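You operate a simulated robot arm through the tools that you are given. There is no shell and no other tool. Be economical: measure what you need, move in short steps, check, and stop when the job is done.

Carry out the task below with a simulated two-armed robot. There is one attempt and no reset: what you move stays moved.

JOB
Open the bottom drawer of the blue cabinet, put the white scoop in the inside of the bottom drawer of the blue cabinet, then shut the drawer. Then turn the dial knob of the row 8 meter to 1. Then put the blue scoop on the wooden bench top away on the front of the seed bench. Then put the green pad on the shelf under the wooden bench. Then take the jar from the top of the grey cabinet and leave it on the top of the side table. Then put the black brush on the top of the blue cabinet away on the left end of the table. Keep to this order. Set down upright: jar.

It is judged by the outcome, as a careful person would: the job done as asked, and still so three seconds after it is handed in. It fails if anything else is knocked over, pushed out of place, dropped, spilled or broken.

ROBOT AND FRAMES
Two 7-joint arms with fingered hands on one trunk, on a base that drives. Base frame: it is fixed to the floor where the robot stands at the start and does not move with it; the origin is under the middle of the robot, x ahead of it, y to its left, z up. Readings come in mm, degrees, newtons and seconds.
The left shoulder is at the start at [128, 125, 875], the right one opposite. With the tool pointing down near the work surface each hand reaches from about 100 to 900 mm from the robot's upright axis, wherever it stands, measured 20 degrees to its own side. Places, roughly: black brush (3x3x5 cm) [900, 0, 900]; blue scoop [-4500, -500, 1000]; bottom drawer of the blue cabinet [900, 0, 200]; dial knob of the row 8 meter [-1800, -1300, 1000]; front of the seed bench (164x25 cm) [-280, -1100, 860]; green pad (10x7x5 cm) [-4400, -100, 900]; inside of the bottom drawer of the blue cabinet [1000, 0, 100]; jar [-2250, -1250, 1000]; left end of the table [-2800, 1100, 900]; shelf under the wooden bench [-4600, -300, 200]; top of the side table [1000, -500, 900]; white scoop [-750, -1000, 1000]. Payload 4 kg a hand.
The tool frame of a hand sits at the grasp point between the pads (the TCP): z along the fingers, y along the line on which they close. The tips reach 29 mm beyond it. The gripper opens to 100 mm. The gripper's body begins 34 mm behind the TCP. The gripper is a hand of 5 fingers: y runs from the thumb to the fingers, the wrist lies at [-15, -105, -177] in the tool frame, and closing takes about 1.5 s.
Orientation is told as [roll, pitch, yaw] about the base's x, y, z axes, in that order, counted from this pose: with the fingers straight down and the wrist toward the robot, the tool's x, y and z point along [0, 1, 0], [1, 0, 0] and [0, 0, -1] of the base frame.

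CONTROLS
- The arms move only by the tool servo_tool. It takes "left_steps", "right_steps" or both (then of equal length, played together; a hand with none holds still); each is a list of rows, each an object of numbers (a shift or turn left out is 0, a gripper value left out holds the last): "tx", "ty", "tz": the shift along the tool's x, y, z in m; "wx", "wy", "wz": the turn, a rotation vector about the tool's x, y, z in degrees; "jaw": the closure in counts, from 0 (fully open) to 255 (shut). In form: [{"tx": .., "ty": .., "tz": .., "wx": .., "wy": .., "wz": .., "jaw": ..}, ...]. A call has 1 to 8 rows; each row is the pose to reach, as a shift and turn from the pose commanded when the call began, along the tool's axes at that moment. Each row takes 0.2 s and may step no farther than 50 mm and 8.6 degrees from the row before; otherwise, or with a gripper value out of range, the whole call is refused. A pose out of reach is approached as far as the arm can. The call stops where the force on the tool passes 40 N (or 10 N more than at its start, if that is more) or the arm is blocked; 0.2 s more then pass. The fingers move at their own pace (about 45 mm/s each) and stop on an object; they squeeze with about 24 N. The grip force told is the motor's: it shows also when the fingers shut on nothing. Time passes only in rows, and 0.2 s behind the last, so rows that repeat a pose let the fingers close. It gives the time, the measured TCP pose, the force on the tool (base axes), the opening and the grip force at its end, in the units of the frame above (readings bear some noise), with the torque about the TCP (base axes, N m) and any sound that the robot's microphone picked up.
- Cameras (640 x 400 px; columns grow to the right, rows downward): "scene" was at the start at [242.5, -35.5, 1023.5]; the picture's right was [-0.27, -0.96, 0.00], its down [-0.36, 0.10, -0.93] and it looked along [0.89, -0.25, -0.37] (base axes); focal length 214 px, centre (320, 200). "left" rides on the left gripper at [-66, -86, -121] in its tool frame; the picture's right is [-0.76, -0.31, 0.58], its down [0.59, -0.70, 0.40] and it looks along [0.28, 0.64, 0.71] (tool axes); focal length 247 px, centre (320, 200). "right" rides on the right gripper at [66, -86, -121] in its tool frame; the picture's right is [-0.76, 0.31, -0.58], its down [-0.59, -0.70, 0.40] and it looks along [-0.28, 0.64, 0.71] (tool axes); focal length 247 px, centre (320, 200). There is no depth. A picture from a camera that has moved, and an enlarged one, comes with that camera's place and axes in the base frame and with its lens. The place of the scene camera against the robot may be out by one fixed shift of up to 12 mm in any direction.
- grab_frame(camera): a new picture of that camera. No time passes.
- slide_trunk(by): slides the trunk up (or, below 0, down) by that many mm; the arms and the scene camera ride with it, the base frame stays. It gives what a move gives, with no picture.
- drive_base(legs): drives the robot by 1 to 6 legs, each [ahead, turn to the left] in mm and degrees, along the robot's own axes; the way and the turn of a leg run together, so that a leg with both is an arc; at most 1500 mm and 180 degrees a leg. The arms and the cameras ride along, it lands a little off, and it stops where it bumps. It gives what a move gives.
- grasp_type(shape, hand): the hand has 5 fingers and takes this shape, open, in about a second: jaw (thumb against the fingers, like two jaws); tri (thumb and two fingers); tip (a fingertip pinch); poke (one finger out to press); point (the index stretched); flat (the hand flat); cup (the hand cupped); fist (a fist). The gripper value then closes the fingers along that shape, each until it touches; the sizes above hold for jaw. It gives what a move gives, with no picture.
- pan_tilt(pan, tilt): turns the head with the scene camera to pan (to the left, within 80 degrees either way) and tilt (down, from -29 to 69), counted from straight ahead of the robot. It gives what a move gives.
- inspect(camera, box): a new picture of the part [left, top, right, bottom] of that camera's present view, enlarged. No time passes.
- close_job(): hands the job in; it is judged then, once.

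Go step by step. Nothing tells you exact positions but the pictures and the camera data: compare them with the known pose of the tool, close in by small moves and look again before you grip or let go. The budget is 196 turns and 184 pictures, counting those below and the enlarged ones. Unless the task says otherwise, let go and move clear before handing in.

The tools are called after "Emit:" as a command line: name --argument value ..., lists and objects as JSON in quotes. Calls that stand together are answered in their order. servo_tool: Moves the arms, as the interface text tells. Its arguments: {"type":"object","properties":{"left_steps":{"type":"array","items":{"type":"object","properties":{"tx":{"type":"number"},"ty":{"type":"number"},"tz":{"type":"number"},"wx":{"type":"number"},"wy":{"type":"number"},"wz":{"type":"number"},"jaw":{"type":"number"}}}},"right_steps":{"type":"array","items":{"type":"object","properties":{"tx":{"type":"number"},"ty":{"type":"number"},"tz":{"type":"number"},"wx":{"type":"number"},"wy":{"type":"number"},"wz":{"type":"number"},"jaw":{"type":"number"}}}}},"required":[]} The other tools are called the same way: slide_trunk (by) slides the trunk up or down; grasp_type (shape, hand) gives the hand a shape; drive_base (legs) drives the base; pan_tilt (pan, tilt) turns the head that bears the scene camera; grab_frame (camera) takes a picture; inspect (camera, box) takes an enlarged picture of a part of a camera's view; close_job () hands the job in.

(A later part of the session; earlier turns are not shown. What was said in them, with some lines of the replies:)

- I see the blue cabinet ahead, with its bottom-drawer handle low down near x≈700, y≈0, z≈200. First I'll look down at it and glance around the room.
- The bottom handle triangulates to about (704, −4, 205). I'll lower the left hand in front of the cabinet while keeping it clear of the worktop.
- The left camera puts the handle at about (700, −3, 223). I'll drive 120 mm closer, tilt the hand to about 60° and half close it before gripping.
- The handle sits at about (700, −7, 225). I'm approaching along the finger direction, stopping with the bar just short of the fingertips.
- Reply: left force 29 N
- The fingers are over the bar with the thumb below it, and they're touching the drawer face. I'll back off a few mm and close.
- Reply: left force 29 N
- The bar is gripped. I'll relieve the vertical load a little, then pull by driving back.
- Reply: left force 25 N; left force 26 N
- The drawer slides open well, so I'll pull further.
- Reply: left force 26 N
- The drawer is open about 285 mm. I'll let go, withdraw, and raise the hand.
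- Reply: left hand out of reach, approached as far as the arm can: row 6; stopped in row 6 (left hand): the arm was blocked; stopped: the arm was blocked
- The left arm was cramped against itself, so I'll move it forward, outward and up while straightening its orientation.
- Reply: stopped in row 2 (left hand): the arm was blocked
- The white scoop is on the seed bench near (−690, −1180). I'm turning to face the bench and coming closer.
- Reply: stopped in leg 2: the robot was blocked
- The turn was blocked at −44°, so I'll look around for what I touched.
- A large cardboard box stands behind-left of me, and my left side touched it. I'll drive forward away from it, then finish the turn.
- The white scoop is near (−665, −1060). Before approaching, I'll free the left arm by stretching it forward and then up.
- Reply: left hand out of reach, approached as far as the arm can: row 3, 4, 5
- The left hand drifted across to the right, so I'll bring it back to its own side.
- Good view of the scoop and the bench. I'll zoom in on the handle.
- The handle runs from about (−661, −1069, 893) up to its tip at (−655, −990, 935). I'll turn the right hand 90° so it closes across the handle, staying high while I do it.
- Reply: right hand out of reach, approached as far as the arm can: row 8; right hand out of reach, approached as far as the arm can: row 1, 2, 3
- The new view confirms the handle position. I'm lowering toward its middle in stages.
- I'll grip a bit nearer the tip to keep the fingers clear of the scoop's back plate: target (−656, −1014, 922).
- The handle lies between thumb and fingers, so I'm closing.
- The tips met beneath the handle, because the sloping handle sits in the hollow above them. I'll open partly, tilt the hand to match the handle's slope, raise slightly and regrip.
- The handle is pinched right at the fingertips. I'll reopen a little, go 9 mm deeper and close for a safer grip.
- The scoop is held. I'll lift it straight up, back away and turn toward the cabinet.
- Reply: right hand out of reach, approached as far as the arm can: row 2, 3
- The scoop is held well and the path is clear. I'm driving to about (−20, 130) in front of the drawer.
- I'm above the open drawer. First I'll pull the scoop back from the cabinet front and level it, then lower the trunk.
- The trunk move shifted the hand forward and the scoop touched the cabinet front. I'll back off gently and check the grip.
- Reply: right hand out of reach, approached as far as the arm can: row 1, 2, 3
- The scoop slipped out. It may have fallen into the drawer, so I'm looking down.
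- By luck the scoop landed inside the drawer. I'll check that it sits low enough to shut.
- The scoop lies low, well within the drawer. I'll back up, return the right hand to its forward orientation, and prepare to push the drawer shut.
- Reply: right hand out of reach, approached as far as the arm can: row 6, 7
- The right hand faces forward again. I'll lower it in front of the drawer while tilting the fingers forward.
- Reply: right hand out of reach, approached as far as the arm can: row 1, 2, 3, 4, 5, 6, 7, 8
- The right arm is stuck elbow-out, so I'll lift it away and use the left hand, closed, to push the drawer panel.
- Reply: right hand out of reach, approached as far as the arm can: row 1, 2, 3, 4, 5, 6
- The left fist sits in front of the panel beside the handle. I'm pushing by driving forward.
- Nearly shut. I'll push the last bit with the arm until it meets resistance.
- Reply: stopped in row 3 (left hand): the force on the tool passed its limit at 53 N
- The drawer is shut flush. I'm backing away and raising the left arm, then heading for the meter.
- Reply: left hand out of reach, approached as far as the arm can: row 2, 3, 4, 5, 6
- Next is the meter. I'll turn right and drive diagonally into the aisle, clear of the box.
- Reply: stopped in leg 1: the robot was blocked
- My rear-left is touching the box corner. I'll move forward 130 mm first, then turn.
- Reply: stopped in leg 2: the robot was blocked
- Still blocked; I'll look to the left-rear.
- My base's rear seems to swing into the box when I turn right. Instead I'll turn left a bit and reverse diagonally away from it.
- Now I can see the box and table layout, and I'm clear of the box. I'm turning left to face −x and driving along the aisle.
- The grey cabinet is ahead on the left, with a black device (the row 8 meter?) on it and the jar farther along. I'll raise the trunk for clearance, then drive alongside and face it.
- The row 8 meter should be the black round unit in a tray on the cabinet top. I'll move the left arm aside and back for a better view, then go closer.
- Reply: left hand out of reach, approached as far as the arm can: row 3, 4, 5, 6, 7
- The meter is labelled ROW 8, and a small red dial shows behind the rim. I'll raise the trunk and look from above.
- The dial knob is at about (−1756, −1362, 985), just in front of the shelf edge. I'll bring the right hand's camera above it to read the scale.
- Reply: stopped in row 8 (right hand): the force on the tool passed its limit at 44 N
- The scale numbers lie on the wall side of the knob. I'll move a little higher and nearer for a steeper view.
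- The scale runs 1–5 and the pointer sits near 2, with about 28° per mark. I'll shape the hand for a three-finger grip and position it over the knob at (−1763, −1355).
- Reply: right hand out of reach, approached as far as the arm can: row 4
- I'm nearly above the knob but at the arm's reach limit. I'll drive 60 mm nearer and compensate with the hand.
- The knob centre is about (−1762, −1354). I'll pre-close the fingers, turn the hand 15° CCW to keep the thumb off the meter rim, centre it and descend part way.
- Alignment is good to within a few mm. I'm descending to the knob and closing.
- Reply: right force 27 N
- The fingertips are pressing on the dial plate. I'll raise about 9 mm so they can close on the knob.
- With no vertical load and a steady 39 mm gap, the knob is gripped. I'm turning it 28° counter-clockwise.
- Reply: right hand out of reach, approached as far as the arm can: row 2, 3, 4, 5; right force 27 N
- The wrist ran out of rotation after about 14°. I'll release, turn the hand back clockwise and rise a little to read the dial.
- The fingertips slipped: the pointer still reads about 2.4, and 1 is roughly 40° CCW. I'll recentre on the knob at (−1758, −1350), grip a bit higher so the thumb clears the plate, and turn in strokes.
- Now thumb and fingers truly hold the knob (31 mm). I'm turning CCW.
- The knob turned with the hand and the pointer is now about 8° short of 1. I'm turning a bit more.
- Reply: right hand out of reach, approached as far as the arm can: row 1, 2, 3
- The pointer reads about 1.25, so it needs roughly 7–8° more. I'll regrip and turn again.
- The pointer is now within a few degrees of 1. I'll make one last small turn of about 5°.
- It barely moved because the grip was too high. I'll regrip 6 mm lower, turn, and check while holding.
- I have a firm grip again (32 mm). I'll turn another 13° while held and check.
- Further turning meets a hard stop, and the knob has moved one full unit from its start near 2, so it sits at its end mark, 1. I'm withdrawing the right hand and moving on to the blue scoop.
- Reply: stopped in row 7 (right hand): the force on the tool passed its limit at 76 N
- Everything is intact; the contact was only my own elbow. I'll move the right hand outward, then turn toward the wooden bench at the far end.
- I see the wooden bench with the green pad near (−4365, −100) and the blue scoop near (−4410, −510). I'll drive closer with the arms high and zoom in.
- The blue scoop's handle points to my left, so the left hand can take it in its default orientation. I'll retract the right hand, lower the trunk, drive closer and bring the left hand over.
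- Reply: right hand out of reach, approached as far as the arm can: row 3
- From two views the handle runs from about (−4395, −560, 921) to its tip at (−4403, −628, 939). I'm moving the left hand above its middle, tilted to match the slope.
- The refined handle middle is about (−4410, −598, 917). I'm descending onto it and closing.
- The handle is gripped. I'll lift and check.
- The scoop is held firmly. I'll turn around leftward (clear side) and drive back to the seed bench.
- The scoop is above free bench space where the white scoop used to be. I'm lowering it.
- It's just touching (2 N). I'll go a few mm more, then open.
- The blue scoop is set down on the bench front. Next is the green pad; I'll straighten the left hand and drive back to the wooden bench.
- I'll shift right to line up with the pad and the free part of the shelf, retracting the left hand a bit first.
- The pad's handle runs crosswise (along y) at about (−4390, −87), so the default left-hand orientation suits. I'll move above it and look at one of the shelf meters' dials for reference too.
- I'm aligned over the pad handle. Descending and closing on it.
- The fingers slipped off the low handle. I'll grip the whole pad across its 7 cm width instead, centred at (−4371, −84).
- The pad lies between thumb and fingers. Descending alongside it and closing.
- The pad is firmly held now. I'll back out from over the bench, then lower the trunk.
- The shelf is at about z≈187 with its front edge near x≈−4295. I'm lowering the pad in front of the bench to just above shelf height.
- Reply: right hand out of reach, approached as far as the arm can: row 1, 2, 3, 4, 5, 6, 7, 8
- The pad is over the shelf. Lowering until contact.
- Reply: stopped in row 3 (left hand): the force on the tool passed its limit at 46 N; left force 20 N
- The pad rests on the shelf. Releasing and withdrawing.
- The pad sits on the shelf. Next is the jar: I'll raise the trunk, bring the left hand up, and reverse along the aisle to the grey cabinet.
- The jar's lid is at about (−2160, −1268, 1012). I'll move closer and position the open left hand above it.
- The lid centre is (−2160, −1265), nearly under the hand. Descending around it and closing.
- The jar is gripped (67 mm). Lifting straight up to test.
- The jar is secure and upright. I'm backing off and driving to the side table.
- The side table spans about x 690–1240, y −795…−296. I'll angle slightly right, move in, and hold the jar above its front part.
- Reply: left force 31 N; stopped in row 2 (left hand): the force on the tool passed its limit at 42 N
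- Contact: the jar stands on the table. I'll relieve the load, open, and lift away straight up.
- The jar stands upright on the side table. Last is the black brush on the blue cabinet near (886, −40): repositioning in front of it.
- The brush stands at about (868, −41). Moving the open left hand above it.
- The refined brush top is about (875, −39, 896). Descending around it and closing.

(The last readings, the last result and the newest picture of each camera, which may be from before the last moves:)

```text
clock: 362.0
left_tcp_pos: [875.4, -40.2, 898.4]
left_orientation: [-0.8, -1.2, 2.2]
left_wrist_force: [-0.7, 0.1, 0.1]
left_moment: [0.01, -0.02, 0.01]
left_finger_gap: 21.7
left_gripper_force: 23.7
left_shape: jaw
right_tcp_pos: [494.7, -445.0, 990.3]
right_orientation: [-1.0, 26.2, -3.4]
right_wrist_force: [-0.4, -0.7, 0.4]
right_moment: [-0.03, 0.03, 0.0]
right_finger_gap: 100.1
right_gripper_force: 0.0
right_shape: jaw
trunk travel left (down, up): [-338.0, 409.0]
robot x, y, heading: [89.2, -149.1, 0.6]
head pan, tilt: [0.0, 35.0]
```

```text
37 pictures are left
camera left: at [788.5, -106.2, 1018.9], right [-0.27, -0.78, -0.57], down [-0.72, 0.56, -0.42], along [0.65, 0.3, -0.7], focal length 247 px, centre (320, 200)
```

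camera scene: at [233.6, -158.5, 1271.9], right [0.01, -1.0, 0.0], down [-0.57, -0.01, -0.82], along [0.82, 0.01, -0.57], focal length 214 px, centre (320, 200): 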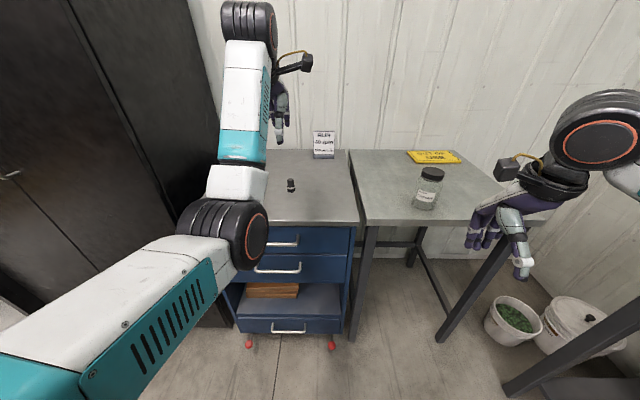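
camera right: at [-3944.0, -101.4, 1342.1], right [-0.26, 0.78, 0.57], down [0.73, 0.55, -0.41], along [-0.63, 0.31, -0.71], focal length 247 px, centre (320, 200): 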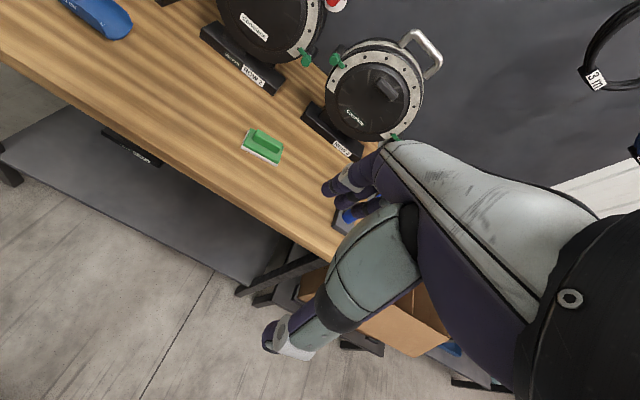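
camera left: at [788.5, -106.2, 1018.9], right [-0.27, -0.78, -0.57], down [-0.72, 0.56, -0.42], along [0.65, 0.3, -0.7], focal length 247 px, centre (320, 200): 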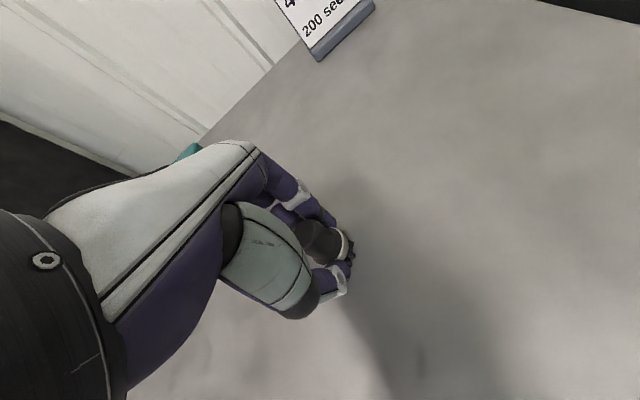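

The brush is held (22 mm). Lifting, then backing off and turning left toward the table's far end.

Emit:
servo_tool --left_steps '[{"tz": -0.03}, {"tz": -0.07}, {"tz": -0.115}, {"tz": -0.16}, {"tz": -0.205}, {"tz": -0.24}]'

Emit:
drive_base --legs '[[-230, 0], [0, 90], [0, 90]]'

Emit:
grab_frame --camera "left"

```text
clock: 363.4
left_tcp_pos: [868.8, -35.1, 1138.8]
left_orientation: [-0.8, -1.2, 2.1]
left_wrist_force: [-0.1, -0.1, -0.9]
left_moment: [0.02, -0.04, 0.02]
left_finger_gap: 21.7
left_gripper_force: 24.4
left_shape: jaw
right_tcp_pos: [494.3, -443.3, 989.2]
right_orientation: [-1.0, 26.1, -3.2]
right_wrist_force: [0.1, -0.2, -0.7]
right_moment: [0.0, -0.01, -0.05]
right_finger_gap: 100.0
right_gripper_force: 0.1
right_shape: jaw
trunk travel left (down, up): [-338.0, 409.0]
robot x, y, heading: [84.0, -149.8, 0.6]
head pan, tilt: [0.0, 35.0]
```

```text
clock: 373.0
left_tcp_pos: [-925.5, -276.9, 1138.5]
left_orientation: [-0.8, -1.2, -177.2]
left_wrist_force: [-0.9, 0.0, -0.2]
left_moment: [-0.02, 0.02, 0.01]
left_finger_gap: 21.3
left_gripper_force: 24.2
left_shape: jaw
right_tcp_pos: [-556.3, 135.2, 989.0]
right_orientation: [-1.1, 26.1, 177.5]
right_wrist_force: [-0.2, -0.6, -0.5]
right_moment: [-0.02, -0.01, 0.0]
right_finger_gap: 99.9
right_gripper_force: 0.1
right_shape: jaw
trunk travel left (down, up): [-338.0, 409.0]
robot x, y, heading: [-142.1, -149.5, -178.4]
head pan, tilt: [0.0, 35.0]
```

```text
36 pictures are left
camera left: at [-840.6, -207.8, 1258.8], right [0.26, 0.78, -0.57], down [0.72, -0.55, -0.42], along [-0.64, -0.31, -0.7], focal length 247 px, centre (320, 200)
```

left: 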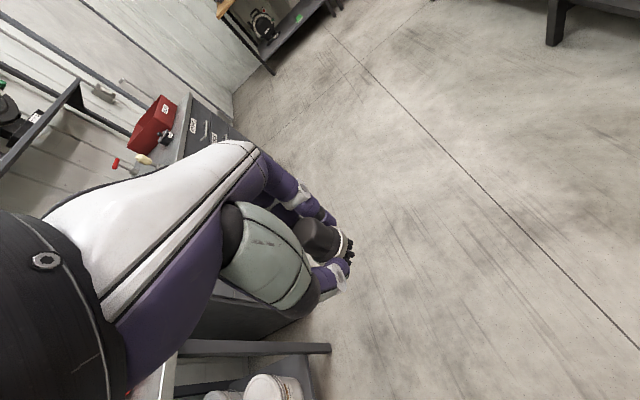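

The brush is secure. Driving along the aisle to the table's left end, then turning to face it.

Emit:
drive_base --legs '[[1400, 0], [1250, 0], [0, -91]]'

Emit:
pan_tilt --pan 0 --tilt 25

Emit:
grab_frame --camera "scene"

```text
clock: 389.9
left_tcp_pos: [-2906.9, 593.1, 1138.5]
left_orientation: [-0.8, -1.2, 91.7]
left_wrist_force: [-0.1, -0.2, -0.6]
left_moment: [0.03, 0.01, -0.02]
left_finger_gap: 20.9
left_gripper_force: 24.4
left_shape: jaw
right_tcp_pos: [-2502.0, 214.9, 988.7]
right_orientation: [-1.0, 26.2, 86.3]
right_wrist_force: [0.0, -0.3, 0.4]
right_moment: [-0.02, -0.01, -0.03]
right_finger_gap: 99.8
right_gripper_force: 0.1
right_shape: jaw
trunk travel left (down, up): [-338.0, 409.0]
robot x, y, heading: [-2800.2, -190.0, 89.9]
head pan, tilt: [0.0, 35.0]
```

```text
clock: 390.6
left_tcp_pos: [-2907.5, 594.9, 1138.5]
left_orientation: [-0.8, -1.1, 91.6]
left_wrist_force: [0.8, -0.2, -0.6]
left_moment: [-0.02, -0.01, 0.01]
left_finger_gap: 21.0
left_gripper_force: 23.6
left_shape: jaw
right_tcp_pos: [-2504.1, 214.4, 989.8]
right_orientation: [-0.9, 26.2, 86.2]
right_wrist_force: [-0.4, 0.2, -0.1]
right_moment: [0.02, 0.04, 0.0]
right_finger_gap: 99.7
right_gripper_force: 0.0
right_shape: jaw
trunk travel left (down, up): [-338.0, 409.0]
robot x, y, heading: [-2798.8, -188.9, 90.1]
head pan, tilt: [0.0, 25.0]
```

```text
35 pictures are left
camera scene: at [-2801.2, -46.9, 1287.6], right [1.0, 0.0, 0.0], down [0.0, -0.42, -0.91], along [0.0, 0.91, -0.42], focal length 214 px, centre (320, 200)
```

scene: 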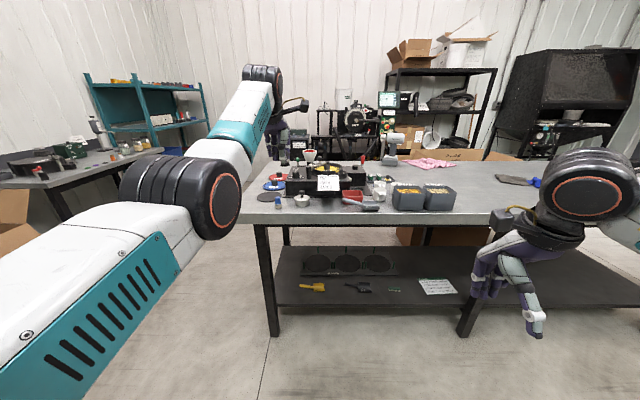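

Emit:
inspect --camera "scene" --box '[225, 145, 475, 230]'

Emit:
grab_frame --camera "left"

```text
2.56 times, centred on (350, 188) of scene
camera zoom: at [-2801.2, -46.9, 1287.6], right [1.0, 0.0, 0.0], down [0.0, -0.42, -0.91], along [0.0, 0.91, -0.42], focal length 549 px, centre (243, 232)
```

zoom: 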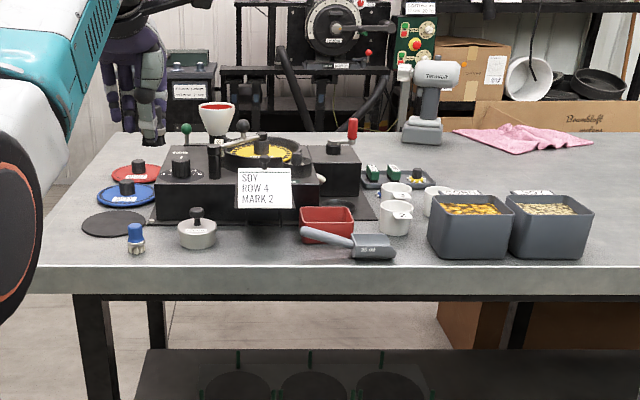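

```text
33 pictures are left
camera left: at [-2841.6, 507.9, 1258.6], right [0.77, -0.27, -0.57], down [-0.56, -0.71, -0.42], along [-0.29, 0.65, -0.7], focal length 247 px, centre (320, 200)
```

left: 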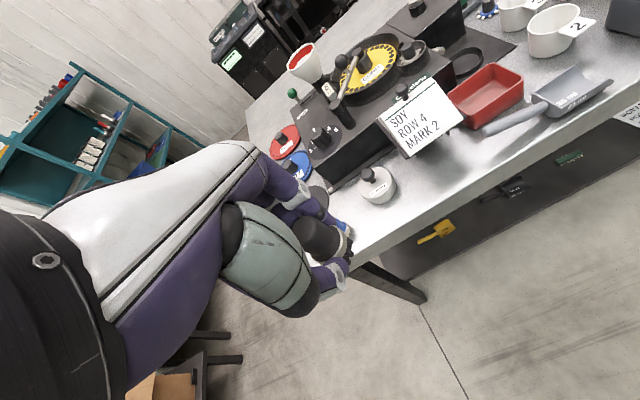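

The table's left end has several items; there's a free spot at the front-left, left of the small blue brush, around (−3060, 785). I'll drive closer and bring the brush over it for a better look.

Emit:
drive_base --legs '[[250, 0]]'

Emit:
servo_tool --left_steps '[{"tx": 0.04, "ty": -0.03}, {"tx": 0.08, "ty": -0.06}, {"tx": 0.12, "ty": -0.075}, {"tx": 0.155, "ty": -0.08}]'

Emit:
grab_frame --camera "left"

Emit:
grab_frame --camera "scene"

```text
clock: 392.4
left_tcp_pos: [-2912.8, 840.9, 1138.3]
left_orientation: [-0.8, -1.1, 92.1]
left_wrist_force: [-0.6, -0.2, -1.0]
left_moment: [0.0, -0.01, -0.01]
left_finger_gap: 20.9
left_gripper_force: 24.0
left_shape: jaw
right_tcp_pos: [-2506.2, 466.0, 988.3]
right_orientation: [-1.1, 26.2, 86.5]
right_wrist_force: [0.2, -0.5, 0.0]
right_moment: [0.02, 0.01, 0.01]
right_finger_gap: 99.8
right_gripper_force: 0.1
right_shape: jaw
trunk travel left (down, up): [-338.0, 409.0]
robot x, y, heading: [-2796.6, 55.9, 90.3]
head pan, tilt: [0.0, 25.0]
```

```text
clock: 393.4
left_tcp_pos: [-3066.7, 755.1, 1134.3]
left_orientation: [-0.8, -1.1, 91.9]
left_wrist_force: [-0.4, 0.0, -0.3]
left_moment: [0.03, -0.02, 0.02]
left_finger_gap: 21.2
left_gripper_force: 24.2
left_shape: jaw
right_tcp_pos: [-2506.9, 464.7, 989.1]
right_orientation: [-1.0, 26.3, 86.5]
right_wrist_force: [-0.2, -0.7, -0.2]
right_moment: [-0.03, -0.03, -0.01]
right_finger_gap: 100.0
right_gripper_force: 0.1
right_shape: jaw
trunk travel left (down, up): [-338.0, 409.0]
robot x, y, heading: [-2802.7, 60.1, 90.5]
head pan, tilt: [0.0, 25.0]
```

```text
32 pictures are left
camera left: at [-3000.5, 670.5, 1254.2], right [0.77, -0.27, -0.57], down [-0.56, -0.71, -0.42], along [-0.3, 0.65, -0.7], focal length 247 px, centre (320, 200)
```

left: 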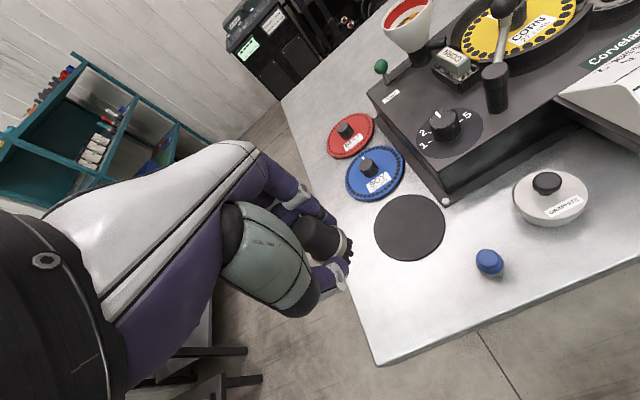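

```text
31 pictures are left
camera scene: at [-2804.1, 200.7, 1287.7], right [1.0, 0.01, 0.0], down [0.0, -0.42, -0.91], along [-0.01, 0.91, -0.42], focal length 214 px, centre (320, 200)
```

scene: 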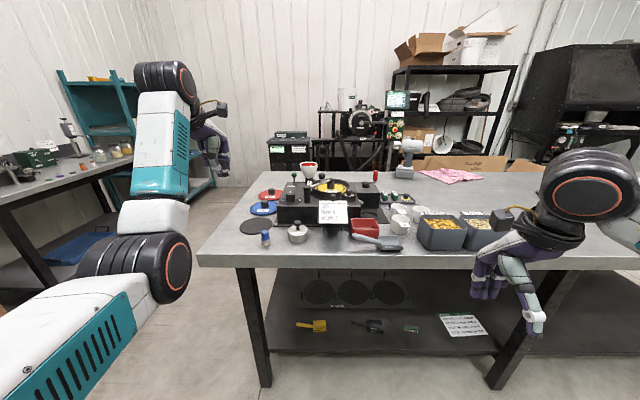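

The free spot is confirmed at about (−3085, 775), table height ≈868. Moving over it and descending.

Emit:
servo_tool --left_steps '[{"tx": 0.018, "ty": 0.02, "tz": 0.03}, {"tx": 0.018, "ty": 0.02, "tz": 0.075}, {"tx": 0.018, "ty": 0.02, "tz": 0.12}, {"tx": 0.018, "ty": 0.019, "tz": 0.16}, {"tx": 0.018, "ty": 0.018, "tz": 0.19}]'

Emit:
grab_frame --camera "left"

```text
clock: 394.6
left_tcp_pos: [-3079.1, 776.3, 942.6]
left_orientation: [-0.9, -1.3, 91.9]
left_wrist_force: [-0.7, -0.6, -0.2]
left_moment: [0.0, 0.01, -0.04]
left_finger_gap: 21.0
left_gripper_force: 23.9
left_shape: jaw
right_tcp_pos: [-2505.3, 465.1, 988.1]
right_orientation: [-1.1, 26.0, 86.6]
right_wrist_force: [0.3, 0.4, 0.0]
right_moment: [0.0, 0.03, -0.01]
right_finger_gap: 100.0
right_gripper_force: 0.1
right_shape: jaw
trunk travel left (down, up): [-338.0, 409.0]
robot x, y, heading: [-2800.5, 56.4, 90.4]
head pan, tilt: [0.0, 25.0]
```

```text
30 pictures are left
camera left: at [-3013.8, 691.1, 1063.3], right [0.77, -0.27, -0.57], down [-0.56, -0.71, -0.42], along [-0.3, 0.65, -0.7], focal length 247 px, centre (320, 200)
```

left: 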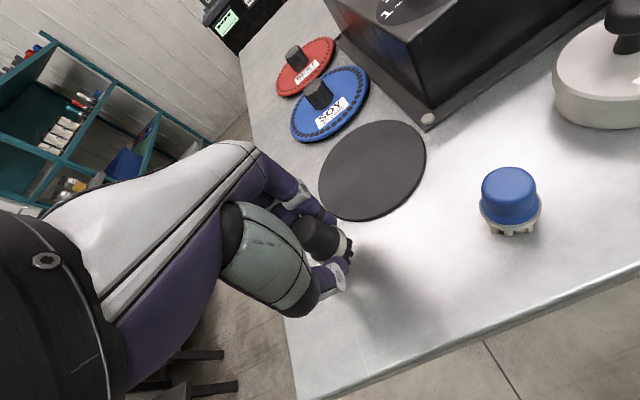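

Emit:
servo_tool --left_steps '[{"tz": 0.01}, {"tz": 0.02}, {"tz": 0.026}]'

Emit:
servo_tool --left_steps '[{"tz": 0.003}, {"tz": 0.006}]'

Emit:
inspect --camera "left" --box '[280, 180, 420, 320]'

```text
clock: 395.4
left_tcp_pos: [-3081.8, 775.4, 918.0]
left_orientation: [-0.8, -1.2, 92.1]
left_wrist_force: [0.2, 0.2, 0.5]
left_moment: [0.04, -0.03, 0.01]
left_finger_gap: 21.3
left_gripper_force: 24.0
left_shape: jaw
right_tcp_pos: [-2506.9, 464.5, 989.6]
right_orientation: [-1.0, 26.3, 86.5]
right_wrist_force: [0.1, -0.3, 0.7]
right_moment: [-0.05, 0.05, -0.01]
right_finger_gap: 99.7
right_gripper_force: 0.2
right_shape: jaw
trunk travel left (down, up): [-338.0, 409.0]
robot x, y, heading: [-2801.9, 61.6, 90.6]
head pan, tilt: [0.0, 25.0]
```

```text
clock: 396.0
left_tcp_pos: [-3080.8, 776.2, 916.0]
left_orientation: [-0.8, -1.7, 92.0]
left_wrist_force: [-1.0, -0.8, 17.2]
left_moment: [0.19, 0.03, 0.0]
left_finger_gap: 21.5
left_gripper_force: 23.9
left_shape: jaw
right_tcp_pos: [-2506.6, 462.1, 989.7]
right_orientation: [-1.0, 26.1, 86.5]
right_wrist_force: [0.3, 0.7, -0.8]
right_moment: [0.01, -0.02, -0.01]
right_finger_gap: 99.8
right_gripper_force: 0.1
right_shape: jaw
trunk travel left (down, up): [-338.0, 409.0]
robot x, y, heading: [-2805.6, 62.0, 90.4]
head pan, tilt: [0.0, 25.0]
```

```text
2.86 times, centred on (350, 250) of left
camera zoom: at [-3014.5, 690.2, 1036.0], right [0.77, -0.26, -0.58], down [-0.56, -0.71, -0.43], along [-0.3, 0.65, -0.7], focal length 706 px, centre (234, 57)
```

zoom: 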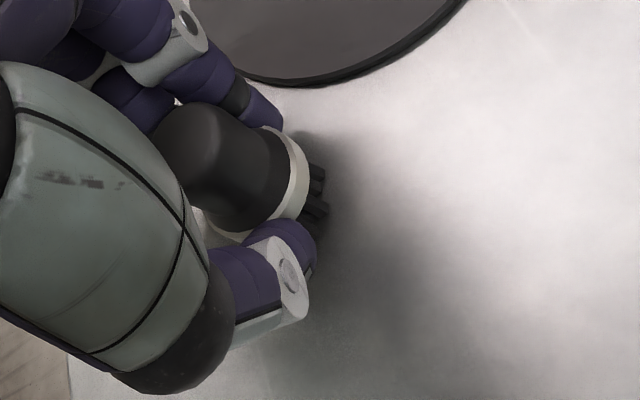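

The brush touches the table (17 N). I'll ease off, open partly, and rise.

Emit:
servo_tool --left_steps '[{"tz": -0.004}, {"tz": -0.004, "jaw": 170}, {"tz": -0.004, "jaw": 130}, {"tz": -0.004, "jaw": 130}, {"tz": -0.004}, {"tz": -0.03}, {"tz": -0.07}, {"tz": -0.115}]'

Emit:
servo_tool --left_steps '[{"tz": -0.04}, {"tz": -0.08, "ty": -0.03}, {"tz": -0.1, "ty": -0.07}]'

Emit:
grab_frame --camera "left"

```text
clock: 397.8
left_tcp_pos: [-3084.9, 775.3, 1028.9]
left_orientation: [-0.9, -1.1, 91.9]
left_wrist_force: [-0.1, -0.5, 1.0]
left_moment: [-0.01, 0.0, -0.01]
left_finger_gap: 48.7
left_gripper_force: 0.0
left_shape: jaw
right_tcp_pos: [-2505.9, 465.2, 989.3]
right_orientation: [-1.0, 26.0, 86.5]
right_wrist_force: [0.1, -0.2, -0.3]
right_moment: [0.03, 0.02, -0.02]
right_finger_gap: 100.0
right_gripper_force: 0.0
right_shape: jaw
trunk travel left (down, up): [-338.0, 409.0]
robot x, y, heading: [-2800.1, 58.6, 90.2]
head pan, tilt: [0.0, 25.0]
```

```text
clock: 398.6
left_tcp_pos: [-3083.8, 702.3, 1130.3]
left_orientation: [-0.7, -1.2, 92.1]
left_wrist_force: [-0.8, 0.1, -0.1]
left_moment: [0.02, 0.04, 0.0]
left_finger_gap: 48.8
left_gripper_force: 0.1
left_shape: jaw
right_tcp_pos: [-2506.3, 464.5, 988.9]
right_orientation: [-1.1, 26.0, 86.5]
right_wrist_force: [1.0, 0.7, -0.3]
right_moment: [-0.01, -0.01, -0.01]
right_finger_gap: 99.5
right_gripper_force: 0.0
right_shape: jaw
trunk travel left (down, up): [-338.0, 409.0]
robot x, y, heading: [-2799.6, 52.6, 90.5]
head pan, tilt: [0.0, 25.0]
```

```text
28 pictures are left
camera left: at [-3016.7, 617.2, 1250.5], right [0.77, -0.27, -0.57], down [-0.56, -0.71, -0.42], along [-0.3, 0.65, -0.7], focal length 247 px, centre (320, 200)
```

left: 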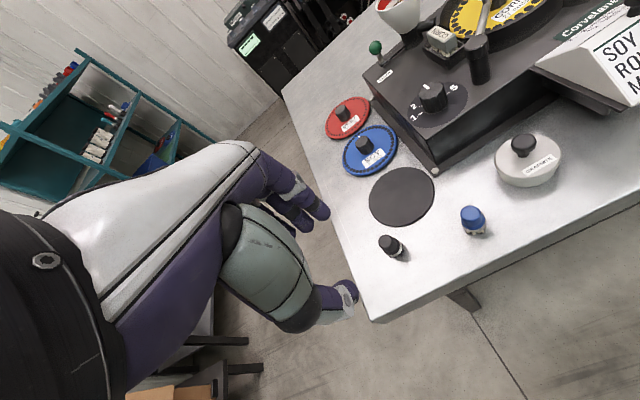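

The brush stands on the table's left end and both hands are clear. The dial geometry, refitted with label spacing of about 28.5° and the pointer at −57°, agrees with the setting 1. Everything is in place, so I'm handing in.

Emit:
close_job

```text
The job is handed in.
```

I carried out all six steps in the order you gave and handed the job in. Two of them have points you should know about.

- **White scoop:** It slipped out of the gripper when it touched the cabinet front and dropped into the open bottom drawer. It lies upside down inside, and the drawer is shut.
- **Dial knob:** I turned it from about 2 until it stopped moving. I read that position as 1, but the early readings were closer to 1.25. I based 1 on the stop and a later recheck of the scale.
- **Blue scoop:** It is on the front of the seed bench.
- **Green pad:** It is on the shelf under the wooden bench.
- **Jar:** It is standing upright on the side table.
- **Black brush:** It is standing at the front-left corner of the table's left end.

While turning early on, I also touched something behind me, most likely the large cardboard box near the table. I can't rule out that it shifted slightly. I saw nothing else knocked over.
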